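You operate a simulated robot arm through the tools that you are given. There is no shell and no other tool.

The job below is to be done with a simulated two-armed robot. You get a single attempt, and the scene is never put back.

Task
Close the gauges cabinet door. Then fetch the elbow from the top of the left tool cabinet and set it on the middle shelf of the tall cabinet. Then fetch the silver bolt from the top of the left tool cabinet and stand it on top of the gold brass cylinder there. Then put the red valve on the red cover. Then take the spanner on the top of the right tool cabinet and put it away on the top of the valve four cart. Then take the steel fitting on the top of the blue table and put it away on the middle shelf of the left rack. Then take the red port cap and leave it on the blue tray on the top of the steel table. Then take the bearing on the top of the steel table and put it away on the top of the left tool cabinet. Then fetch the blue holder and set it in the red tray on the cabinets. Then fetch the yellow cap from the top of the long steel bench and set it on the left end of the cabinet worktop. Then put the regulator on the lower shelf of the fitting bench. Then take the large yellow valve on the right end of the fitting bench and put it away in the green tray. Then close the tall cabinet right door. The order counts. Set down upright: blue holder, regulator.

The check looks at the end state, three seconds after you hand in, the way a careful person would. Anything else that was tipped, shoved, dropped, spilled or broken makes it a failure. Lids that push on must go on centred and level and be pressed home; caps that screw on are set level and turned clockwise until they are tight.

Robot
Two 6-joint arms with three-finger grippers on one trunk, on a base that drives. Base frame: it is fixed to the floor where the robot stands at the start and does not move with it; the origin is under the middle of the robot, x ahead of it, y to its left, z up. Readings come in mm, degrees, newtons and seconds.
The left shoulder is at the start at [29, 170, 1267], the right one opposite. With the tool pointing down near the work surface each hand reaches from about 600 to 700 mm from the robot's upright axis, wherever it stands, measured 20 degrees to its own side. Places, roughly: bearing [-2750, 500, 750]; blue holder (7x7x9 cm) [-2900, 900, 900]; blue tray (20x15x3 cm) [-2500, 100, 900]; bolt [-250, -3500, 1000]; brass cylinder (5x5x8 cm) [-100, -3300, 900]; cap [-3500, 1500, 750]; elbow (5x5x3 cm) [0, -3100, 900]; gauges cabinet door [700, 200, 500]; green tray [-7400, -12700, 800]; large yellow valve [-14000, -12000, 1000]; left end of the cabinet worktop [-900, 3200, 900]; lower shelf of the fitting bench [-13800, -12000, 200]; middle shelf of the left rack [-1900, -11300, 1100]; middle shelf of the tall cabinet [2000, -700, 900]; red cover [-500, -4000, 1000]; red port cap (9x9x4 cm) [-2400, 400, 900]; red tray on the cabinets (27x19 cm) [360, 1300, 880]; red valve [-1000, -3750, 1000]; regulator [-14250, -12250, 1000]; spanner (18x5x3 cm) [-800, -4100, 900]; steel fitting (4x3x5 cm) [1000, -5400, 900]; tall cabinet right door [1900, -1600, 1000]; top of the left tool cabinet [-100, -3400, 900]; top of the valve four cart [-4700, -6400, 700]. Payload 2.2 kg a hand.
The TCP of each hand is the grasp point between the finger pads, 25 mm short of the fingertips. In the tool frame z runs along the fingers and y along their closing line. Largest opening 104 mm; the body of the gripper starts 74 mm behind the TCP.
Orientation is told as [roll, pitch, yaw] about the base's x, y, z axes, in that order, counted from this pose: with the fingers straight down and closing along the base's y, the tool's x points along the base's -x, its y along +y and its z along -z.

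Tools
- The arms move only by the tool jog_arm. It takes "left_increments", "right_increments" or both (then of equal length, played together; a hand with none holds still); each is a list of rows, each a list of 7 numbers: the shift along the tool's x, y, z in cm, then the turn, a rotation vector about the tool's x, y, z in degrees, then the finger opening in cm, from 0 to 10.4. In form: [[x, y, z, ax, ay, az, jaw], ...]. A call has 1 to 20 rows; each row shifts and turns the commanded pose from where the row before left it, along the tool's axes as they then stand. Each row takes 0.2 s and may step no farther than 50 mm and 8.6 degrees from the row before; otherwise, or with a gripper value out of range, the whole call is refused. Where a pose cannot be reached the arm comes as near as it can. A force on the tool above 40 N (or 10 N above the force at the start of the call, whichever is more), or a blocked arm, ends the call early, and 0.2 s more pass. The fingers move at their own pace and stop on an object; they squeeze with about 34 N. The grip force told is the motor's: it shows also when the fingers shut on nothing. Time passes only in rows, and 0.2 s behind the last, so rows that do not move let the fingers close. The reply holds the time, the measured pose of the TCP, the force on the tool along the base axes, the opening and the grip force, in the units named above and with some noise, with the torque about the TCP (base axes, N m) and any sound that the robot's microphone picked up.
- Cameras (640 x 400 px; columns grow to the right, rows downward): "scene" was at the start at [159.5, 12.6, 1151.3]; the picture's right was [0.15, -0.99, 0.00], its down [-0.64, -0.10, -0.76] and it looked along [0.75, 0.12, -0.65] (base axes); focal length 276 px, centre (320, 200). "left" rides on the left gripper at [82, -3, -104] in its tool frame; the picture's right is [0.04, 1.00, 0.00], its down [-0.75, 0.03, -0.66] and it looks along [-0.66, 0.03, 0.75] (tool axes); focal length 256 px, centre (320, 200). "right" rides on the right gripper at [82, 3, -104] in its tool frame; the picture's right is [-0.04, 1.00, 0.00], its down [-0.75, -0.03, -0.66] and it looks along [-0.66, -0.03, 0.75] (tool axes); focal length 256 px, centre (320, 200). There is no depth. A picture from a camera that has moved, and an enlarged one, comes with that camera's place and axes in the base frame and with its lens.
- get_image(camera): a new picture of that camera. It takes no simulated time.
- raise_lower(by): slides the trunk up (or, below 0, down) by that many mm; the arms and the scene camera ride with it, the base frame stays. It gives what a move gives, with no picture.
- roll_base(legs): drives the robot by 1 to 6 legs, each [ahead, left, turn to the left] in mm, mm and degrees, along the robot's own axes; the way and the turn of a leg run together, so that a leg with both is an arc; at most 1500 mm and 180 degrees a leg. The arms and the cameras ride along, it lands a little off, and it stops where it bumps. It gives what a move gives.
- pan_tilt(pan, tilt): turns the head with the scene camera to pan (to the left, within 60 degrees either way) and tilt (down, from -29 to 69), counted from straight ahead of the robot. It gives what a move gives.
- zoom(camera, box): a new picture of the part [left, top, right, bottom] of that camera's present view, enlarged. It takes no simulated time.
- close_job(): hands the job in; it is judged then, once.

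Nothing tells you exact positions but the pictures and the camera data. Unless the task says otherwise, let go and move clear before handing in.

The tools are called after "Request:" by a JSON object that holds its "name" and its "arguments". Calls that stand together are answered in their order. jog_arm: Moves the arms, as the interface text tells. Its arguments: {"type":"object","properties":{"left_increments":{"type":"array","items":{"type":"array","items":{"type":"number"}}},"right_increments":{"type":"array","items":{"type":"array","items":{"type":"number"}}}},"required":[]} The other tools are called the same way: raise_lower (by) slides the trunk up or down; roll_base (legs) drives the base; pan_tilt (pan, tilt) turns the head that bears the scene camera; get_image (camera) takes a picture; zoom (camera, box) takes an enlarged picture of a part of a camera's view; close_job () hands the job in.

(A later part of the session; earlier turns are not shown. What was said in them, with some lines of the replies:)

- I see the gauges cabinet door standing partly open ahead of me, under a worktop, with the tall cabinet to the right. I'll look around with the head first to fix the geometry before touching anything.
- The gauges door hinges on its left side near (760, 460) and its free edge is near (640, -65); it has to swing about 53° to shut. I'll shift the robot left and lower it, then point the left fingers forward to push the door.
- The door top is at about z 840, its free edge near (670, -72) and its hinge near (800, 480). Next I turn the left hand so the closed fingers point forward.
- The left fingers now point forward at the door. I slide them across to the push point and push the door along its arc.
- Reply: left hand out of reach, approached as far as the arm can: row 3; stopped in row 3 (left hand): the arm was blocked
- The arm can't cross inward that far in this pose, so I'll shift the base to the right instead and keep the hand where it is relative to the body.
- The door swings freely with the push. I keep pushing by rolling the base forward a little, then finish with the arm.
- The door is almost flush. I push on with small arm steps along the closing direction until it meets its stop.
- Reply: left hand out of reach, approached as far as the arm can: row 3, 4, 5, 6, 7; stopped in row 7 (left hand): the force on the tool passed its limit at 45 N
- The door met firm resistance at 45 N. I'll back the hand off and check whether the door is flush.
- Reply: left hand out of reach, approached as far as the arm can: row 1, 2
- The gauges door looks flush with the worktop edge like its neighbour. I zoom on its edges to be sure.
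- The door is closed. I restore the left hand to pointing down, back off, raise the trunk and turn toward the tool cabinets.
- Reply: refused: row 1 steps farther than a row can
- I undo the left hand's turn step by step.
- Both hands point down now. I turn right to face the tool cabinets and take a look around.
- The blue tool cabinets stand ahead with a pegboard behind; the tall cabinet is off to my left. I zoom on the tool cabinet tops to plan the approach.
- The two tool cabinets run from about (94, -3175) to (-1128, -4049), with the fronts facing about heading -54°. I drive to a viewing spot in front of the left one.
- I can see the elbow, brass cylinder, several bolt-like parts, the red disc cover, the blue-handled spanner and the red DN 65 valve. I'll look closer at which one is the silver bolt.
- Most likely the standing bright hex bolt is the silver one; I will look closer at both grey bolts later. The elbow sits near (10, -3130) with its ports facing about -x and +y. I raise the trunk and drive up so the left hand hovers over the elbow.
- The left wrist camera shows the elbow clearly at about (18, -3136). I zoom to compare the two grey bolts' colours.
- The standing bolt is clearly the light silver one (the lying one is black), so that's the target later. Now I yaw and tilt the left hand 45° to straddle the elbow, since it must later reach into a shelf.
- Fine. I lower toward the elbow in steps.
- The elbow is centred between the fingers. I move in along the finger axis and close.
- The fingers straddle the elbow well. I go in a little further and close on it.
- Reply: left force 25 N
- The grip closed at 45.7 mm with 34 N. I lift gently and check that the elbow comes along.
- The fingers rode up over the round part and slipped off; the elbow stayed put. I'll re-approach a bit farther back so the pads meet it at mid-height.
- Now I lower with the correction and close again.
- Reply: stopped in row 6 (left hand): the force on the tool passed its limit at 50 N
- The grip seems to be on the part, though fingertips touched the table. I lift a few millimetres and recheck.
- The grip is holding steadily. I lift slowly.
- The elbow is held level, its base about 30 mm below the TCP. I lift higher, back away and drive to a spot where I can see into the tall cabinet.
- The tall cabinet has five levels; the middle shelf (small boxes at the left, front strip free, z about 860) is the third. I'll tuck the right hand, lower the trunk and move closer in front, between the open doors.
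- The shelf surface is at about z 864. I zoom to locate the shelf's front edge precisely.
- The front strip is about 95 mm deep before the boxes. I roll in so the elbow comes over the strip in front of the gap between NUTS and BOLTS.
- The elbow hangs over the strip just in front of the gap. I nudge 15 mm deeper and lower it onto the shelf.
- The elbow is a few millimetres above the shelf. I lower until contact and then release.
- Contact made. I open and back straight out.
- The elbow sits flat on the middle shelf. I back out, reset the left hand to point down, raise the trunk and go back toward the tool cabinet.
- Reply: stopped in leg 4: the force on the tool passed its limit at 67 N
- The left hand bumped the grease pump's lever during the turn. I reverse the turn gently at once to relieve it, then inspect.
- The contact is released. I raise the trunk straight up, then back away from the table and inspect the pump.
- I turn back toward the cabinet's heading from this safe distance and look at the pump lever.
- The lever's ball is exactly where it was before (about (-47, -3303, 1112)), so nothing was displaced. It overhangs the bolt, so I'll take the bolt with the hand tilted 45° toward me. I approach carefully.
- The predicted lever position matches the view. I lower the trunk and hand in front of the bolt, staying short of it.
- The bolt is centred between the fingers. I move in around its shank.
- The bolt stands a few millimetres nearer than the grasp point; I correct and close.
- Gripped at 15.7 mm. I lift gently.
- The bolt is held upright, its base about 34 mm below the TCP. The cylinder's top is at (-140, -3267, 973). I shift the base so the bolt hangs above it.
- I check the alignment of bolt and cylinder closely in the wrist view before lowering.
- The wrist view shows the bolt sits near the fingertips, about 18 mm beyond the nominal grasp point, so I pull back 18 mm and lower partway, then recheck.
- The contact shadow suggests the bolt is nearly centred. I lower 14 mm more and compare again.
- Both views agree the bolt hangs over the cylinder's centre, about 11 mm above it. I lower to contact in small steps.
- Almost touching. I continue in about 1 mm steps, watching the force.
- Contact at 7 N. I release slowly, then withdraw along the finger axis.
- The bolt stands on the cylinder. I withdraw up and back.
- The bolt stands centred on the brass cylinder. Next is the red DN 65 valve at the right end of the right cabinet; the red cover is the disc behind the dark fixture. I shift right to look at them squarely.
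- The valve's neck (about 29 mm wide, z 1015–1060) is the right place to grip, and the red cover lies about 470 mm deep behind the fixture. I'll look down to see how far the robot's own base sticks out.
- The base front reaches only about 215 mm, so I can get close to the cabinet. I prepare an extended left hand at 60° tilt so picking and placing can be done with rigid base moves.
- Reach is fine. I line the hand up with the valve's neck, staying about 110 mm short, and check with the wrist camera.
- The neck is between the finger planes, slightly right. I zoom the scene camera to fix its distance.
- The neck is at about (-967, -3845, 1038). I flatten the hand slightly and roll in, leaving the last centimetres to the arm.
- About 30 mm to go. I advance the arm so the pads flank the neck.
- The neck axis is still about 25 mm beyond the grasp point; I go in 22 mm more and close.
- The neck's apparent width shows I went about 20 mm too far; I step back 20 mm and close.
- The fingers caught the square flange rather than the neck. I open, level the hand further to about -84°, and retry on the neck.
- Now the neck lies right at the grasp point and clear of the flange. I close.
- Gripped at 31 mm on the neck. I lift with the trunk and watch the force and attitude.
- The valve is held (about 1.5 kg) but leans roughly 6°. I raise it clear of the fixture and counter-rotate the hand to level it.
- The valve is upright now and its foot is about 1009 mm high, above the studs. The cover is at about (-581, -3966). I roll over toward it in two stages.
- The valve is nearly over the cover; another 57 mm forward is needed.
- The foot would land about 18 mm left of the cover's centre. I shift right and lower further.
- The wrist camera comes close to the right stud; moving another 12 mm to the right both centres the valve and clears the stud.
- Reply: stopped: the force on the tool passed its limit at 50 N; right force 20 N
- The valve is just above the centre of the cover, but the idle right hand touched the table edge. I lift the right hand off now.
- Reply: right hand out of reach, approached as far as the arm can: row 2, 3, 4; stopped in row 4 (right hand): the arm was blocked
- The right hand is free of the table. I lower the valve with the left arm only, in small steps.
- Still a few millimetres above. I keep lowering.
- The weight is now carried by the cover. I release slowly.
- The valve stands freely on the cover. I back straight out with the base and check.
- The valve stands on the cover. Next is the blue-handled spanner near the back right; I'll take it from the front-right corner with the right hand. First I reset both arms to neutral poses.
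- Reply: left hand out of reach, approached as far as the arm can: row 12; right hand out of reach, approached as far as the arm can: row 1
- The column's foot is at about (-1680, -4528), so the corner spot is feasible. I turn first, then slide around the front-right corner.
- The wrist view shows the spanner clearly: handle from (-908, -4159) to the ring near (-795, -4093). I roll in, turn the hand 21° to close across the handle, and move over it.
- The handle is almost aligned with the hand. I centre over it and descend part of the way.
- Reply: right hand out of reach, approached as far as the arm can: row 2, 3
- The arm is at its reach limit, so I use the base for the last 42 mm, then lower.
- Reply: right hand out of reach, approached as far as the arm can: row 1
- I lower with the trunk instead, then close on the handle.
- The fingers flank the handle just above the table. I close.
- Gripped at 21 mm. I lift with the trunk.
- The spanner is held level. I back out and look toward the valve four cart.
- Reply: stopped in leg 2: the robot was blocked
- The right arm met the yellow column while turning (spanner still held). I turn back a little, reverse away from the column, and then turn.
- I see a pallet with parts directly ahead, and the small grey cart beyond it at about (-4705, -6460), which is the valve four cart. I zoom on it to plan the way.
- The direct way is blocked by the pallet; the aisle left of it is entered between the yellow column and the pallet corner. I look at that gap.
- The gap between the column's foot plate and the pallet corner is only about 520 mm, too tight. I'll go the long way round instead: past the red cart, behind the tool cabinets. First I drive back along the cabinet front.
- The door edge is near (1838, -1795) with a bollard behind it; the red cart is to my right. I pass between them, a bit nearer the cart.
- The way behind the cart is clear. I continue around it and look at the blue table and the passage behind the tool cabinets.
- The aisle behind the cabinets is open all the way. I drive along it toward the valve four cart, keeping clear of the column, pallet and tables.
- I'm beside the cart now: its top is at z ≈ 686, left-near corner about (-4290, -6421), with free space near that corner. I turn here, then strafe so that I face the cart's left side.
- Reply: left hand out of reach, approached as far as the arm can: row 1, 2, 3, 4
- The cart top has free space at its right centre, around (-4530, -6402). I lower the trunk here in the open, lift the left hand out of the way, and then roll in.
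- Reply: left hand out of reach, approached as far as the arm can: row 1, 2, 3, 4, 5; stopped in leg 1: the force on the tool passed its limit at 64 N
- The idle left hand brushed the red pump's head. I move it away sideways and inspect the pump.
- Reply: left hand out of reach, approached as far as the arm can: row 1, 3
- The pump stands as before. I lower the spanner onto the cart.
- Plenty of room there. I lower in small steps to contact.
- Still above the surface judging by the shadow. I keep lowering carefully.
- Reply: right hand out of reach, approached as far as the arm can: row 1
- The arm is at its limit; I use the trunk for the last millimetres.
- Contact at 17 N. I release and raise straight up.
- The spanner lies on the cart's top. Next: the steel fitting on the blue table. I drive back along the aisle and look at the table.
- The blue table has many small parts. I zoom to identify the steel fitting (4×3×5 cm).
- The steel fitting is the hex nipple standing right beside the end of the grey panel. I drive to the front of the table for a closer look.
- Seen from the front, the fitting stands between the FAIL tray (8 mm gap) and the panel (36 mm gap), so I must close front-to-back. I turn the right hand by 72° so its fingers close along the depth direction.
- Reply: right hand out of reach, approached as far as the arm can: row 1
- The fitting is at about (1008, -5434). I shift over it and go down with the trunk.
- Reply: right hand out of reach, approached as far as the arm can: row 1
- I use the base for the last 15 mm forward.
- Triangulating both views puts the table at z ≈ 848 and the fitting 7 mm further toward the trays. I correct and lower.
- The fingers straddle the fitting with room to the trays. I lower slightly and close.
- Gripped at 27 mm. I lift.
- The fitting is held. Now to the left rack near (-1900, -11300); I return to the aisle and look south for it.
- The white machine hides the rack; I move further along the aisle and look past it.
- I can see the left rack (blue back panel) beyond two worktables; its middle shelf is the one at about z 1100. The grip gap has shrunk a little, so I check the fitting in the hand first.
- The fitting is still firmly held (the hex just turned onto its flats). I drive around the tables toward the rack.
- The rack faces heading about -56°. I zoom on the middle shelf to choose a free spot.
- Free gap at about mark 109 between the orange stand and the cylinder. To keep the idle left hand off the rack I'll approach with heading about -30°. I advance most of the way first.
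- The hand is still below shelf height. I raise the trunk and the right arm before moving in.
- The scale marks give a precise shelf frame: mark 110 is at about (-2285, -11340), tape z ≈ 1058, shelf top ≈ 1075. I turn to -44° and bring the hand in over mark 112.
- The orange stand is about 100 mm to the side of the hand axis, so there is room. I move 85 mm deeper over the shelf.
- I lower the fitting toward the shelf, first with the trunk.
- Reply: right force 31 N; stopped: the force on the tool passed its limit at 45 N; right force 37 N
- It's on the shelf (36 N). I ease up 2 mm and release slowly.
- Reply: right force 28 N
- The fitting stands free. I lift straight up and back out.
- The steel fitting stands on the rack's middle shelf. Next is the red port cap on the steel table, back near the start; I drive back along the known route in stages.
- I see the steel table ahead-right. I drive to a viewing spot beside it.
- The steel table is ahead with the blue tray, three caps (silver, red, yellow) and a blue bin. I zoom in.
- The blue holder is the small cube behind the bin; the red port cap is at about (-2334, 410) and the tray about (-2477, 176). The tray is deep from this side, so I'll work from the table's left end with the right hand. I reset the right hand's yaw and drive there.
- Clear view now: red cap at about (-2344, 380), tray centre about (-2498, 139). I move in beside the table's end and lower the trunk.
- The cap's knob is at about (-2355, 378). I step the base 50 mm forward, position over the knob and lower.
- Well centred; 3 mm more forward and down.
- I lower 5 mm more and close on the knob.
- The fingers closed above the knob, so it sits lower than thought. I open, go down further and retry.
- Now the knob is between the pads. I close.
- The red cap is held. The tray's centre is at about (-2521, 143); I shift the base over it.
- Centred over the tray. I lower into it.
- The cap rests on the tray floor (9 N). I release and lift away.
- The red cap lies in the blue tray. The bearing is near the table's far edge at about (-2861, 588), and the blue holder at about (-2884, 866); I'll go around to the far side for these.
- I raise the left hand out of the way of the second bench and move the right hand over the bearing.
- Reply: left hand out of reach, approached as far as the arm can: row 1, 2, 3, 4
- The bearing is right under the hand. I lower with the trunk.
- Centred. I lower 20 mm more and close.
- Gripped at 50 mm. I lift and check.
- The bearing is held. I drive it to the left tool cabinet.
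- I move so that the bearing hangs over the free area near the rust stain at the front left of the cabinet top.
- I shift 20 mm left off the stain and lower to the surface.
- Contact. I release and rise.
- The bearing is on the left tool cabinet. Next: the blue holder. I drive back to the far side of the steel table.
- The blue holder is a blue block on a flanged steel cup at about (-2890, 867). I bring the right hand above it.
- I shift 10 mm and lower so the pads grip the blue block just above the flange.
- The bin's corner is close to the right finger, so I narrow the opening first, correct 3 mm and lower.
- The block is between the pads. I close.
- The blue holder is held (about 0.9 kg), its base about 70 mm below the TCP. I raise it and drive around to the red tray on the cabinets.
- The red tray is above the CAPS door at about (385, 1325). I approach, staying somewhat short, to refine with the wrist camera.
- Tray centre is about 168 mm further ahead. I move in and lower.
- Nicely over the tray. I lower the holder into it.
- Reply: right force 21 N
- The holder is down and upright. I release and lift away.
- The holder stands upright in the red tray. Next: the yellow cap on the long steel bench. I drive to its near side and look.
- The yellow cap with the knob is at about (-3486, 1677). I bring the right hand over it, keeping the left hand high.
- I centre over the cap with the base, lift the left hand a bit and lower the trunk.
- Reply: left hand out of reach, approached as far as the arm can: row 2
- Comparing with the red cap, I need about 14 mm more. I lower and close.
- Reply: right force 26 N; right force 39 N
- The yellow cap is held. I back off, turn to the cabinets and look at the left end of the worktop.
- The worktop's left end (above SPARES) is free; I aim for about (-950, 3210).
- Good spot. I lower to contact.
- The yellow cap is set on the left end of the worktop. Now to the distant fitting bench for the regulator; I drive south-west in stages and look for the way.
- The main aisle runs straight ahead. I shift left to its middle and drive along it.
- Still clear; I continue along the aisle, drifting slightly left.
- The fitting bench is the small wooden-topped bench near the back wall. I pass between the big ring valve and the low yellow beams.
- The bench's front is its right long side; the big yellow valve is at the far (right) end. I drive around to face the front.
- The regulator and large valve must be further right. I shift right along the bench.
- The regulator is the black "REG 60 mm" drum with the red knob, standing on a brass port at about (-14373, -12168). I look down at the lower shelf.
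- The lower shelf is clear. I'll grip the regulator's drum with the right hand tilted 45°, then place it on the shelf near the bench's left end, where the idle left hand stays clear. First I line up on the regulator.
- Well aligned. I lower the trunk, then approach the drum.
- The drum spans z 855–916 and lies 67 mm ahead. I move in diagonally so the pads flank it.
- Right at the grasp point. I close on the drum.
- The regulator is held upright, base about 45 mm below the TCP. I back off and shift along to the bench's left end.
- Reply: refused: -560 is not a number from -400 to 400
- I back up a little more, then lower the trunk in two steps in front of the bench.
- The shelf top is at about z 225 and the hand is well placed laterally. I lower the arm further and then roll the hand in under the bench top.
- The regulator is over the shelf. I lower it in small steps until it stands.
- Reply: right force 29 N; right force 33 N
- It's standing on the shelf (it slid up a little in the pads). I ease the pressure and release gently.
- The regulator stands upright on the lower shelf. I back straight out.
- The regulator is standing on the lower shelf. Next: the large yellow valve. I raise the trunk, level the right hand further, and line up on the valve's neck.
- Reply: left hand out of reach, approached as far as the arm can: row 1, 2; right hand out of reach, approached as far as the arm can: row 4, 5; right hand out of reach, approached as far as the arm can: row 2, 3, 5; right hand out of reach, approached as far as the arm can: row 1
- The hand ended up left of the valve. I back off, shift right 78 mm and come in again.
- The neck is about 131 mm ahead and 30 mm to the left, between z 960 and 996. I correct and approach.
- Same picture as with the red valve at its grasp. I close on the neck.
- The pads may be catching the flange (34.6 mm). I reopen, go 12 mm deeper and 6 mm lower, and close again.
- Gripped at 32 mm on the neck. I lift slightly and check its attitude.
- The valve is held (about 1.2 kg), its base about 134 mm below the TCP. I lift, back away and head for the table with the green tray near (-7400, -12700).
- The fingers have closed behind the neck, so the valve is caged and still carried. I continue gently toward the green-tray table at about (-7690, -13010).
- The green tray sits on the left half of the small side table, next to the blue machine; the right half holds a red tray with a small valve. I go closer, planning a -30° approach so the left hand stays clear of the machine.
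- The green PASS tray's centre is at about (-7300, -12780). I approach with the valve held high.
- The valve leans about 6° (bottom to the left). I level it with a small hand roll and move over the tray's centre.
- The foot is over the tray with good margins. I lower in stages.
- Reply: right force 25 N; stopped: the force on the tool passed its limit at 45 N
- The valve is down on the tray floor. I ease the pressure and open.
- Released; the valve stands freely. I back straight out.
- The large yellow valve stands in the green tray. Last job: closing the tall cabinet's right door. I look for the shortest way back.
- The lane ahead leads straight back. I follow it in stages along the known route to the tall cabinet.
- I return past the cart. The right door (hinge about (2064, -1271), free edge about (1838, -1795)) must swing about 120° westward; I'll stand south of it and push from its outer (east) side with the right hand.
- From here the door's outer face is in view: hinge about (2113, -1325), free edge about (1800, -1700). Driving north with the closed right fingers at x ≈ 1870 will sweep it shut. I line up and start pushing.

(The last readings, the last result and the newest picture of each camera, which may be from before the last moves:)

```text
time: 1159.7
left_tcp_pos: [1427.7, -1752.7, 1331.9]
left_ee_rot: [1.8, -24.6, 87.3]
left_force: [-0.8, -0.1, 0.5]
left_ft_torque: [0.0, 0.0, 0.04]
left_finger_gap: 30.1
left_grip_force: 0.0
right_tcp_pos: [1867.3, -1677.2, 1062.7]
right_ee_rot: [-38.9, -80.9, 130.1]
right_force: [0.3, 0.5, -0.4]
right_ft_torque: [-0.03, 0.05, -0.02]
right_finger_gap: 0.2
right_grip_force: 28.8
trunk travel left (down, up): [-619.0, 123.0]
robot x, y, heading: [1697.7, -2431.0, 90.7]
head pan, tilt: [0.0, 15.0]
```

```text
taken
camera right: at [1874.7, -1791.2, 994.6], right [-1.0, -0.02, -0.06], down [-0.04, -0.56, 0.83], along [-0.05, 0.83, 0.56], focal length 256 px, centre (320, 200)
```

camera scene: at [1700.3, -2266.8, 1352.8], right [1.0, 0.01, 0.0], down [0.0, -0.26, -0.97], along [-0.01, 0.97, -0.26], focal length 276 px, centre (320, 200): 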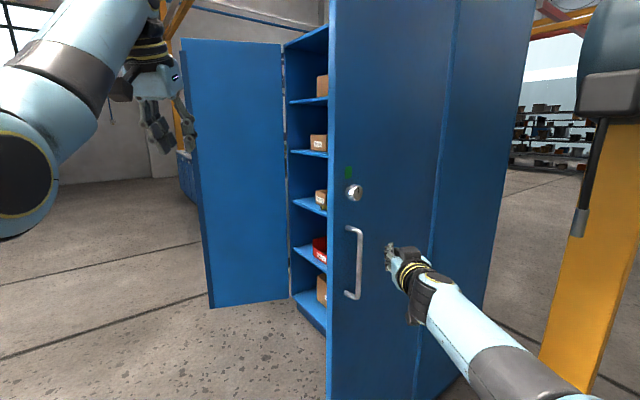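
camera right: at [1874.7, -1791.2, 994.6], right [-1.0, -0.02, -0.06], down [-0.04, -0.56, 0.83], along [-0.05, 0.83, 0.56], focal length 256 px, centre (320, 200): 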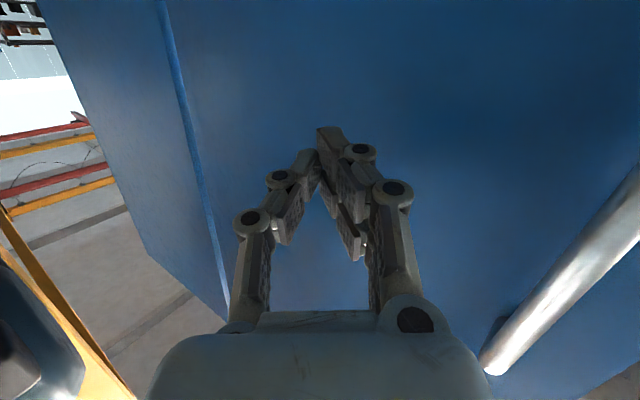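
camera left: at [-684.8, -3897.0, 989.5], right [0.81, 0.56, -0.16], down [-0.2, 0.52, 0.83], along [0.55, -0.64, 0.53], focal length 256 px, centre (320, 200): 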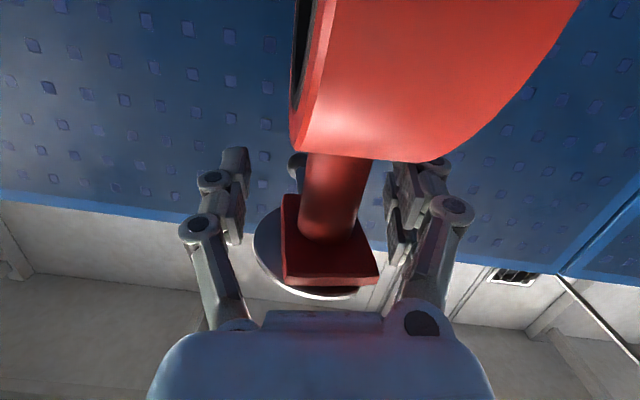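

The fingers are just short of the door, beside the handle. I push on.

Request:
{"name": "roll_base", "arguments": {"legs": [[200, 0, 0]]}}

Request:
{"name": "get_image", "arguments": {"camera": "scene"}}

```text
time: 1161.3
left_tcp_pos: [1423.2, -1556.1, 1331.1]
left_ee_rot: [1.8, -24.7, 87.4]
left_force: [-0.9, 0.4, 0.4]
left_ft_torque: [0.01, 0.01, 0.0]
left_finger_gap: 30.2
left_grip_force: 0.1
right_tcp_pos: [1863.8, -1480.2, 1062.9]
right_ee_rot: [-38.8, -80.8, 130.1]
right_force: [0.7, 0.8, -0.1]
right_ft_torque: [0.0, -0.02, 0.01]
right_finger_gap: 0.0
right_grip_force: 28.6
trunk travel left (down, up): [-619.0, 123.0]
robot x, y, heading: [1694.5, -2236.7, 90.9]
head pan, tilt: [0.0, 15.0]
```

```text
taken
camera scene: at [1697.3, -2069.8, 1352.7], right [1.0, 0.01, 0.0], down [0.0, -0.26, -0.97], along [-0.01, 0.97, -0.26], focal length 276 px, centre (320, 200)
```

scene: 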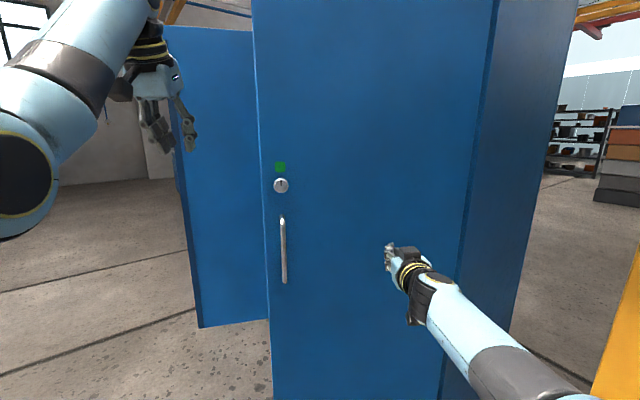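

The door swings freely with the push. I continue.

Request:
{"name": "roll_base", "arguments": {"legs": [[200, 0, 0]]}}

Request:
{"name": "get_image", "arguments": {"camera": "scene"}}

```text
time: 1162.9
left_tcp_pos: [1416.7, -1359.0, 1331.0]
left_ee_rot: [1.9, -24.6, 87.6]
left_force: [0.0, 0.0, -0.2]
left_ft_torque: [-0.03, -0.02, 0.0]
left_finger_gap: 29.7
left_grip_force: 0.1
right_tcp_pos: [1857.9, -1281.2, 1061.8]
right_ee_rot: [-38.6, -80.8, 130.1]
right_force: [-0.6, 0.4, 0.2]
right_ft_torque: [0.04, -0.02, -0.01]
right_finger_gap: 0.3
right_grip_force: 28.3
trunk travel left (down, up): [-619.0, 123.0]
robot x, y, heading: [1696.4, -2036.3, 90.8]
head pan, tilt: [0.0, 15.0]
```

```text
taken
camera scene: at [1693.3, -1871.3, 1352.5], right [1.0, 0.02, 0.0], down [0.0, -0.26, -0.97], along [-0.02, 0.97, -0.26], focal length 276 px, centre (320, 200)
```

scene: 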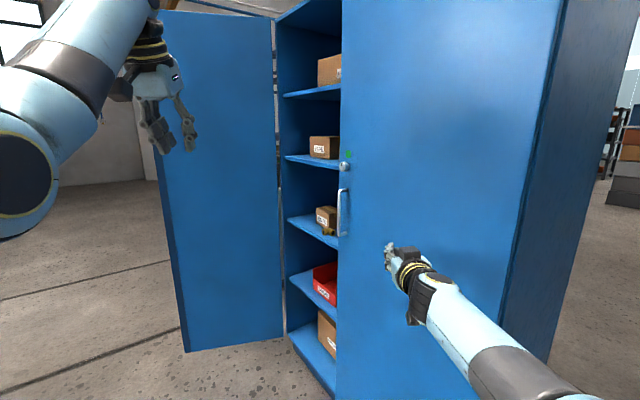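

Request:
{"name": "roll_base", "arguments": {"legs": [[150, 0, 0]]}}

Request:
{"name": "get_image", "arguments": {"camera": "scene"}}

```text
time: 1164.2
left_tcp_pos: [1413.9, -1212.9, 1332.1]
left_ee_rot: [1.8, -24.7, 87.7]
left_force: [0.1, 1.0, 0.1]
left_ft_torque: [-0.04, 0.02, -0.01]
left_finger_gap: 29.9
left_grip_force: 0.0
right_tcp_pos: [1854.0, -1136.6, 1063.3]
right_ee_rot: [-38.7, -80.7, 130.2]
right_force: [0.4, 0.0, -0.7]
right_ft_torque: [0.01, 0.0, 0.0]
right_finger_gap: 0.0
right_grip_force: 28.2
trunk travel left (down, up): [-619.0, 123.0]
robot x, y, heading: [1690.9, -1890.4, 90.9]
head pan, tilt: [0.0, 15.0]
```

```text
taken
camera scene: at [1690.8, -1726.2, 1352.7], right [1.0, 0.02, 0.0], down [0.0, -0.26, -0.97], along [-0.02, 0.97, -0.26], focal length 276 px, centre (320, 200)
```

scene: 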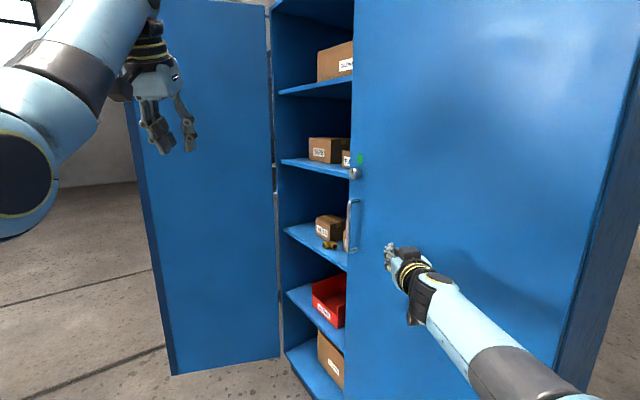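

Nearly shut. I push the remaining distance in small steps.

Request:
{"name": "roll_base", "arguments": {"legs": [[80, 0, 0]]}}

Request:
{"name": "get_image", "arguments": {"camera": "scene"}}

```text
time: 1165.3
left_tcp_pos: [1412.2, -1136.8, 1333.8]
left_ee_rot: [1.7, -24.8, 87.6]
left_force: [0.6, 0.9, -0.1]
left_ft_torque: [-0.04, -0.02, -0.02]
left_finger_gap: 29.7
left_grip_force: 0.1
right_tcp_pos: [1852.8, -1058.0, 1065.3]
right_ee_rot: [-39.7, -80.9, 131.3]
right_force: [-7.7, -14.3, 2.3]
right_ft_torque: [-0.08, 0.04, -0.02]
right_finger_gap: 0.0
right_grip_force: 28.2
trunk travel left (down, up): [-619.0, 123.0]
robot x, y, heading: [1691.0, -1813.6, 90.9]
head pan, tilt: [0.0, 15.0]
```

```text
taken
camera scene: at [1687.9, -1648.8, 1353.2], right [1.0, 0.02, 0.0], down [0.01, -0.26, -0.97], along [-0.02, 0.97, -0.26], focal length 276 px, centre (320, 200)
```

scene: 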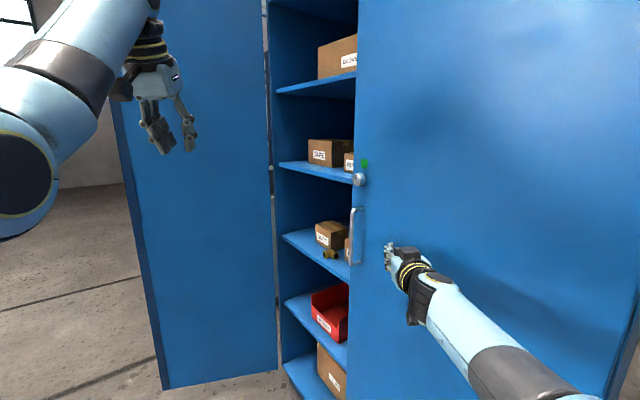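

The hand meets resistance (16 N), which suggests the door is at its stop. I press on a little with the arm to make sure.

Request:
{"name": "jog_arm", "arguments": {"right_increments": [[0, 0, 0.5, 0, 0, 0, 0], [0, 0, 0.5, 0, 0, 0, 0], [0, 0, 0.5, 0, 0, 0, 0], [0, 0, 0.5, 0, 0, 0, 0]]}}

Request:
{"name": "roll_base", "arguments": {"legs": [[-200, 0, 0]]}}

Request:
{"name": "get_image", "arguments": {"camera": "scene"}}

```text
time: 1166.0
left_tcp_pos: [1411.3, -1136.0, 1333.8]
left_ee_rot: [1.8, -24.8, 87.6]
left_force: [-0.2, 0.1, -0.2]
left_ft_torque: [-0.04, 0.03, -0.02]
left_finger_gap: 29.9
left_grip_force: 0.1
right_tcp_pos: [1845.1, -1046.8, 1060.5]
right_ee_rot: [-35.9, -80.8, 128.0]
right_force: [-11.6, -9.7, 3.6]
right_ft_torque: [0.1, 0.07, 0.12]
right_finger_gap: 0.0
right_grip_force: 28.5
trunk travel left (down, up): [-619.0, 123.0]
robot x, y, heading: [1688.9, -1814.3, 91.1]
head pan, tilt: [0.0, 15.0]
stopped in row 3 (right hand): the force on the tool passed its limit at 42 N (the readings are from after the stop); the commanded pose is now the measured one
```

```text
time: 1167.6
left_tcp_pos: [1417.4, -1336.9, 1333.8]
left_ee_rot: [1.8, -24.8, 87.5]
left_force: [-0.7, -0.5, 0.9]
left_ft_torque: [0.06, -0.05, 0.0]
left_finger_gap: 29.8
left_grip_force: 0.0
right_tcp_pos: [1853.7, -1248.9, 1058.7]
right_ee_rot: [-36.9, -80.8, 128.7]
right_force: [0.1, 0.0, 1.6]
right_ft_torque: [0.03, 0.04, -0.01]
right_finger_gap: 0.3
right_grip_force: 29.0
trunk travel left (down, up): [-619.0, 123.0]
robot x, y, heading: [1690.0, -2013.4, 91.4]
head pan, tilt: [0.0, 15.0]
```

```text
taken
camera scene: at [1692.7, -1849.2, 1352.9], right [1.0, 0.02, 0.0], down [0.0, -0.26, -0.97], along [-0.02, 0.97, -0.26], focal length 276 px, centre (320, 200)
```

scene: 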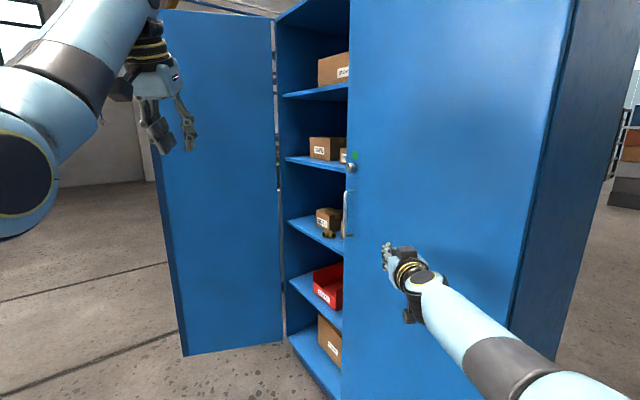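

It took 42 N against a firm stop. I back off and inspect the door from the front.

Request:
{"name": "roll_base", "arguments": {"legs": [[-350, 550, 0], [0, 0, -38]]}}

Request:
{"name": "pan_tilt", "arguments": {"pan": 0, "tilt": 12}}

Request:
{"name": "get_image", "arguments": {"camera": "scene"}}

Request:
{"name": "zoom", "arguments": {"camera": "scene", "box": [220, 60, 480, 320]}}

```text
time: 1171.4
left_tcp_pos: [870.7, -1693.6, 1332.7]
left_ee_rot: [1.8, -24.7, 87.3]
left_force: [0.2, -0.1, -0.4]
left_ft_torque: [-0.02, 0.02, 0.02]
left_finger_gap: 29.6
left_grip_force: 0.1
right_tcp_pos: [1305.8, -1609.9, 1060.0]
right_ee_rot: [-36.6, -80.8, 128.0]
right_force: [0.1, 0.0, 0.6]
right_ft_torque: [-0.04, 0.01, -0.02]
right_finger_gap: 0.1
right_grip_force: 28.6
trunk travel left (down, up): [-619.0, 123.0]
robot x, y, heading: [1142.1, -2371.8, 90.8]
head pan, tilt: [0.0, 15.0]
stopped in leg 1: the robot was blocked; the commanded pose is now the measured one
```

```text
time: 1172.0
left_tcp_pos: [870.9, -1694.6, 1332.7]
left_ee_rot: [1.8, -24.7, 87.2]
left_force: [-0.4, -0.7, -0.6]
left_ft_torque: [-0.01, 0.01, -0.01]
left_finger_gap: 29.9
left_grip_force: 0.1
right_tcp_pos: [1306.5, -1608.8, 1059.6]
right_ee_rot: [-36.4, -80.6, 128.1]
right_force: [-0.6, -0.5, 0.3]
right_ft_torque: [-0.03, 0.01, 0.03]
right_finger_gap: 0.0
right_grip_force: 28.2
trunk travel left (down, up): [-619.0, 123.0]
robot x, y, heading: [1143.0, -2373.3, 90.7]
head pan, tilt: [0.0, 12.0]
```

```text
taken
camera scene: at [1143.4, -2208.9, 1357.7], right [1.0, 0.01, 0.0], down [0.0, -0.21, -0.98], along [-0.01, 0.98, -0.21], focal length 276 px, centre (320, 200)
```

scene: 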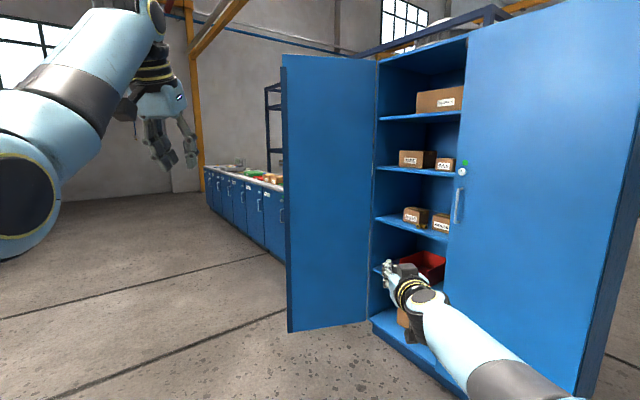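

```text
1.54 times, centred on (350, 190) of scene
camera zoom: at [1143.4, -2208.9, 1357.7], right [1.0, 0.01, 0.0], down [0.0, -0.21, -0.98], along [-0.01, 0.98, -0.21], focal length 424 px, centre (274, 215)
```

zoom: 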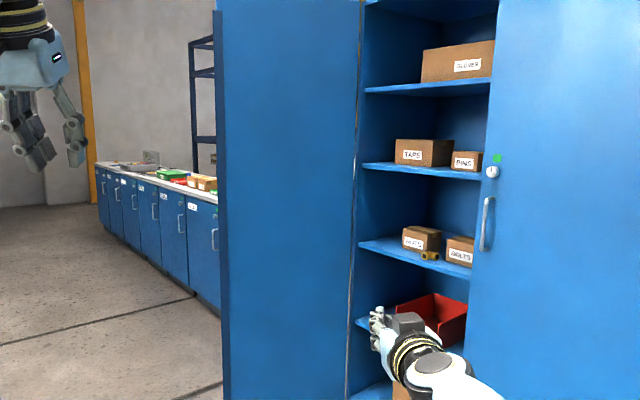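

I bumped something at the end of that move, probably the red cart behind me. I move forward off it immediately and check it.

Request:
{"name": "roll_base", "arguments": {"legs": [[150, -150, 0], [250, 0, 0]]}}

Request:
{"name": "roll_base", "arguments": {"legs": [[0, 0, 125]]}}

Request:
{"name": "pan_tilt", "arguments": {"pan": 30, "tilt": 30}}

Request:
{"name": "get_image", "arguments": {"camera": "scene"}}

```text
time: 1175.1
left_tcp_pos: [1017.4, -1293.7, 1331.8]
left_ee_rot: [1.8, -24.8, 87.1]
left_force: [-0.9, -0.1, -0.2]
left_ft_torque: [0.0, 0.0, 0.0]
left_finger_gap: 30.0
left_grip_force: 0.0
right_tcp_pos: [1452.9, -1210.5, 1059.2]
right_ee_rot: [-36.4, -80.8, 127.8]
right_force: [0.9, 0.6, 0.1]
right_ft_torque: [0.01, -0.02, 0.01]
right_finger_gap: 0.0
right_grip_force: 28.3
trunk travel left (down, up): [-619.0, 123.0]
robot x, y, heading: [1286.5, -1970.0, 90.6]
head pan, tilt: [0.0, 12.0]
```

```text
time: 1180.8
left_tcp_pos: [905.3, -2596.0, 1332.0]
left_ee_rot: [1.8, -24.7, -146.1]
left_force: [-0.8, 0.1, -0.3]
left_ft_torque: [0.03, 0.02, -0.03]
left_finger_gap: 29.7
left_grip_force: 0.1
right_tcp_pos: [576.4, -2296.6, 1058.7]
right_ee_rot: [-36.5, -80.8, -105.1]
right_force: [-1.0, -0.1, -0.8]
right_ft_torque: [0.03, 0.0, 0.0]
right_finger_gap: 0.0
right_grip_force: 28.1
trunk travel left (down, up): [-619.0, 123.0]
robot x, y, heading: [1283.7, -1974.6, -142.6]
head pan, tilt: [0.0, 12.0]
```

```text
time: 1181.7
left_tcp_pos: [905.3, -2596.4, 1333.3]
left_ee_rot: [1.8, -24.6, -146.1]
left_force: [-0.4, -1.1, 0.4]
left_ft_torque: [-0.02, 0.0, 0.03]
left_finger_gap: 29.9
left_grip_force: 0.0
right_tcp_pos: [576.6, -2297.7, 1058.9]
right_ee_rot: [-36.6, -80.7, -105.3]
right_force: [0.0, -0.2, 0.4]
right_ft_torque: [0.0, -0.03, -0.02]
right_finger_gap: 0.0
right_grip_force: 28.1
trunk travel left (down, up): [-619.0, 123.0]
robot x, y, heading: [1285.8, -1972.1, -142.4]
head pan, tilt: [30.0, 30.0]
```

```text
taken
camera scene: at [1198.1, -2100.1, 1328.7], right [-0.92, 0.39, 0.0], down [0.19, 0.46, -0.87], along [-0.33, -0.8, -0.5], focal length 276 px, centre (320, 200)
```

scene: 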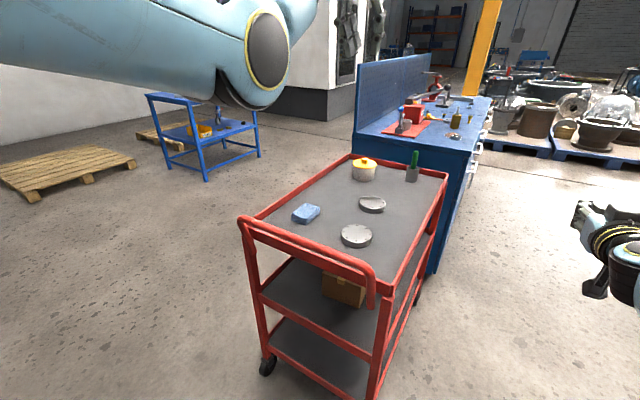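

The cart's contents are all standing. To check whether the cart itself was displaced I go back to an earlier viewpoint and compare.

Request:
{"name": "roll_base", "arguments": {"legs": [[0, 0, -56.5], [830, 0, 0], [0, 0, 46], [1080, 0, 0], [0, 0, 97.7]]}}

Request:
{"name": "pan_tilt", "arguments": {"pan": 0, "tilt": 28}}

Request:
{"name": "get_image", "arguments": {"camera": "scene"}}

```text
time: 1200.1
left_tcp_pos: [113.9, -2601.4, 1332.6]
left_ee_rot: [1.7, -24.6, -59.4]
left_force: [-1.0, 0.4, 0.1]
left_ft_torque: [-0.01, 0.02, 0.0]
left_finger_gap: 29.9
left_grip_force: 0.0
right_tcp_pos: [-204.3, -2912.5, 1058.6]
right_ee_rot: [-36.4, -80.7, -18.6]
right_force: [0.1, -0.5, -0.8]
right_ft_torque: [0.01, -0.01, 0.02]
right_finger_gap: 0.0
right_grip_force: 28.8
trunk travel left (down, up): [-619.0, 123.0]
robot x, y, heading: [-489.1, -2189.5, -56.2]
head pan, tilt: [30.0, 30.0]
```

```text
time: 1201.1
left_tcp_pos: [114.6, -2602.6, 1333.2]
left_ee_rot: [1.8, -24.8, -59.6]
left_force: [0.9, 0.7, -0.7]
left_ft_torque: [0.02, 0.01, 0.01]
left_finger_gap: 29.7
left_grip_force: 0.1
right_tcp_pos: [-204.1, -2912.8, 1059.0]
right_ee_rot: [-36.6, -80.6, -18.7]
right_force: [-1.0, 0.9, -0.9]
right_ft_torque: [-0.04, 0.01, -0.02]
right_finger_gap: 0.0
right_grip_force: 28.5
trunk travel left (down, up): [-619.0, 123.0]
robot x, y, heading: [-484.4, -2185.0, -55.8]
head pan, tilt: [0.0, 28.0]
```

```text
taken
camera scene: at [-392.3, -2319.5, 1331.8], right [-0.83, -0.56, 0.0], down [-0.26, 0.39, -0.88], along [0.49, -0.73, -0.47], focal length 276 px, centre (320, 200)
```

scene: 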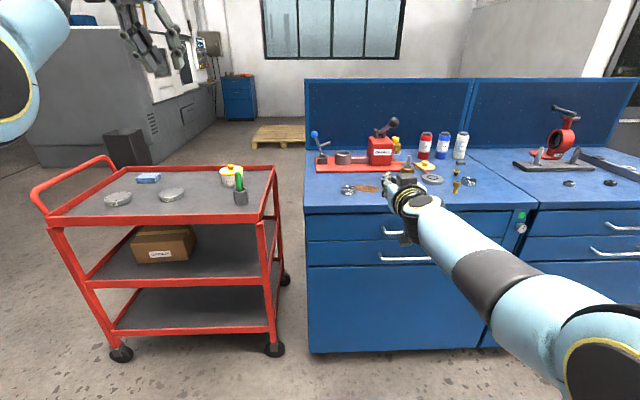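

The cart stands where it was (differences within a pixel or two). Now I verify the tall cabinet door's closure from the front.

Request:
{"name": "roll_base", "arguments": {"legs": [[-300, 0, 0], [0, 0, 92], [700, 0, 0]]}}

Request:
{"name": "pan_tilt", "arguments": {"pan": 0, "tilt": 8}}

Request:
{"name": "get_image", "arguments": {"camera": "scene"}}

Request:
{"name": "zoom", "arguments": {"camera": "scene", "box": [230, 60, 450, 280]}}

```text
time: 1210.5
left_tcp_pos: [334.2, -917.1, 1332.5]
left_ee_rot: [1.9, -24.7, 31.6]
left_force: [-0.2, 0.2, -0.1]
left_ft_torque: [0.0, 0.03, 0.03]
left_finger_gap: 30.3
left_grip_force: 0.0
right_tcp_pos: [649.4, -1229.5, 1057.5]
right_ee_rot: [-36.4, -80.7, 72.3]
right_force: [0.2, -0.3, -0.2]
right_ft_torque: [0.0, 0.0, 0.03]
right_finger_gap: 0.0
right_grip_force: 28.9
trunk travel left (down, up): [-619.0, 123.0]
robot x, y, heading: [-79.5, -1526.0, 35.5]
head pan, tilt: [0.0, 28.0]
```

```text
time: 1211.3
left_tcp_pos: [333.1, -917.4, 1333.6]
left_ee_rot: [1.8, -24.8, 31.6]
left_force: [0.5, 0.7, 0.3]
left_ft_torque: [-0.03, -0.02, -0.01]
left_finger_gap: 29.9
left_grip_force: 0.1
right_tcp_pos: [650.4, -1229.3, 1059.0]
right_ee_rot: [-36.5, -80.7, 72.3]
right_force: [-0.2, 0.4, 0.0]
right_ft_torque: [-0.02, -0.02, 0.02]
right_finger_gap: 0.0
right_grip_force: 28.1
trunk travel left (down, up): [-619.0, 123.0]
robot x, y, heading: [-74.3, -1522.5, 34.9]
head pan, tilt: [0.0, 8.0]
```

```text
taken
camera scene: at [63.1, -1431.8, 1364.1], right [0.57, -0.82, 0.0], down [-0.11, -0.08, -0.99], along [0.81, 0.57, -0.14], focal length 276 px, centre (320, 200)
```

scene: 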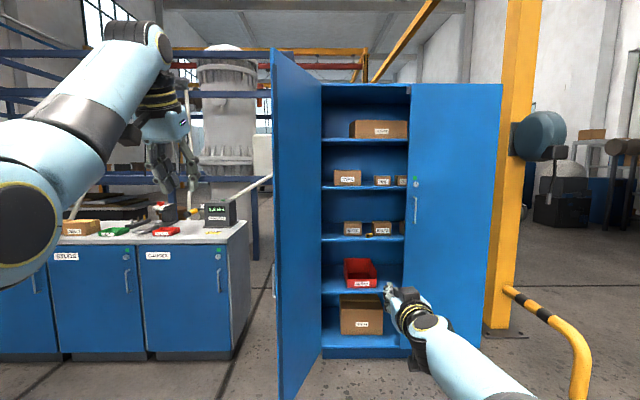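

```text
1.82 times, centred on (340, 170) of scene
camera zoom: at [63.1, -1431.8, 1364.1], right [0.57, -0.82, 0.0], down [-0.11, -0.08, -0.99], along [0.81, 0.57, -0.14], focal length 502 px, centre (284, 254)
```

zoom: 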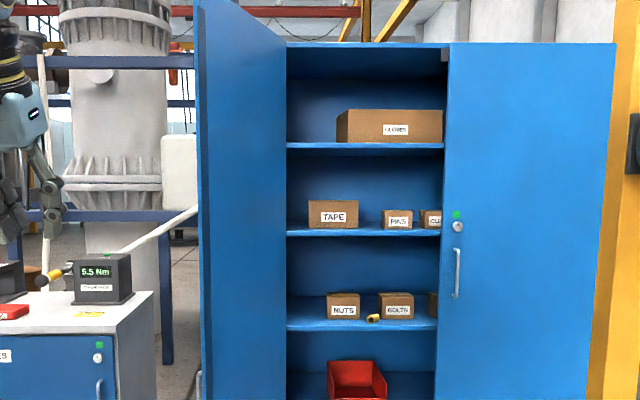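

Request:
{"name": "zoom", "arguments": {"camera": "scene", "box": [380, 70, 450, 120]}}

Request:
{"name": "zoom", "arguments": {"camera": "scene", "box": [340, 200, 440, 260]}}

Request:
{"name": "zoom", "arguments": {"camera": "scene", "box": [130, 220, 260, 360]}}

```text
8.00 times, centred on (415, 95) of scene
camera zoom: at [63.1, -1431.8, 1364.1], right [0.57, -0.82, 0.0], down [-0.11, -0.08, -0.99], along [0.81, 0.57, -0.14], focal length 2207 px, centre (-440, 1040)
```

zoom: 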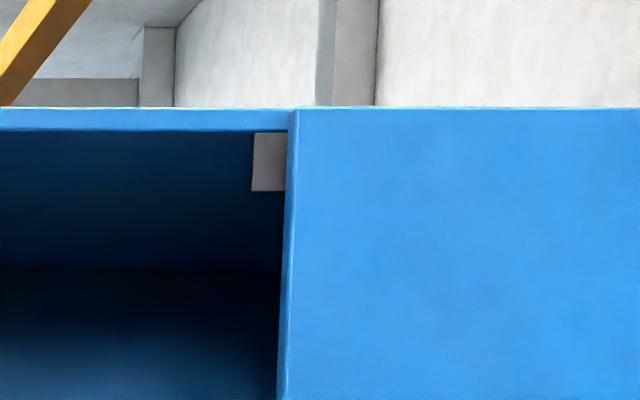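

```text
6.40 times, centred on (390, 230) of scene
camera zoom: at [63.1, -1431.8, 1364.1], right [0.57, -0.82, 0.0], down [-0.11, -0.08, -0.99], along [0.81, 0.57, -0.14], focal length 1766 px, centre (-128, 8)
```

zoom: 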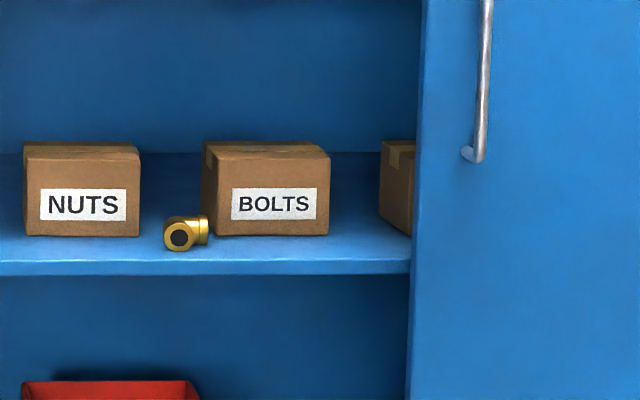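

```text
2.86 times, centred on (195, 290) of scene
camera zoom: at [63.1, -1431.8, 1364.1], right [0.57, -0.82, 0.0], down [-0.11, -0.08, -0.99], along [0.81, 0.57, -0.14], focal length 788 px, centre (677, -57)
```

zoom: 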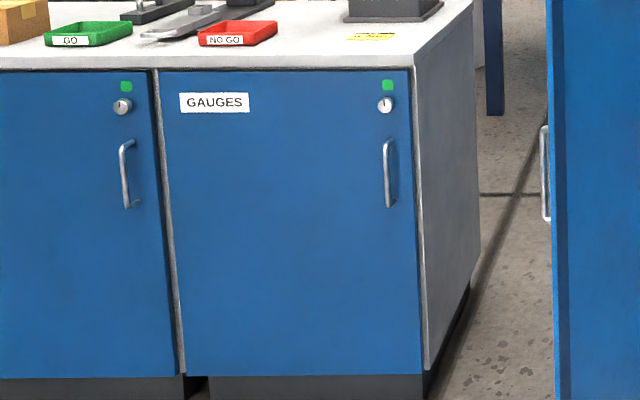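

Everything checks out: the gauges door is flush, the tall cabinet's right door sits against its frame, the elbow is on the middle shelf, and both hands are clear. I hand the job in.

Request:
{"name": "close_job", "arguments": {}}

```text
The job is handed in.
```

I did all thirteen steps in order and handed the job in. It is judged once, and no verdict has come back.

| Step | Where it ended up |
|---|---|
| Gauges cabinet door | Closed, flush in the last view |
| Elbow | Middle shelf of the tall cabinet, front strip between NUTS and BOLTS |
| Silver bolt | Standing centred on the brass cylinder |
| Red valve | Standing on the red cover |
| Spanner | Top of the valve four cart |
| Steel fitting | Middle shelf of the left rack |
| Red port cap | In the blue tray on the steel table |
| Bearing | Top of the left tool cabinet |
| Blue holder | Upright in the red tray marked REJECT |
| Yellow cap | Left end of the cabinet worktop |
| Regulator | Upright on the lower shelf of the fitting bench |
| Large yellow valve | Standing in the green tray marked PASS |
| Tall cabinet right door | Closed, flush against its frame in the last view |

Five bumps could count against the result:

- **Grease pump on the left tool cabinet:** the left hand hit its lever at 67 N while the base turned. The lever's ball measured in the same place afterwards.
- **Edge of the right tool cabinet:** the idle right hand pressed on the table edge at about 50 N. I saw no effect.
- **Yellow column:** the right arm met it while turning. The spanner stayed in the hand.
- **Red pump on the valve four cart:** the left hand hit it at 64 N. It stayed upright and measured within about 20 mm of where it was.
- **Red cart:** the base was stopped by what was almost certainly this cart at the end of a reversing move. Its wheels measured within about 10 mm of before, roughly the measuring error, and its contents were still standing.

I chose the bolt by colour: the light standing bolt over the black lying one, although the listed place fitted the black one better.
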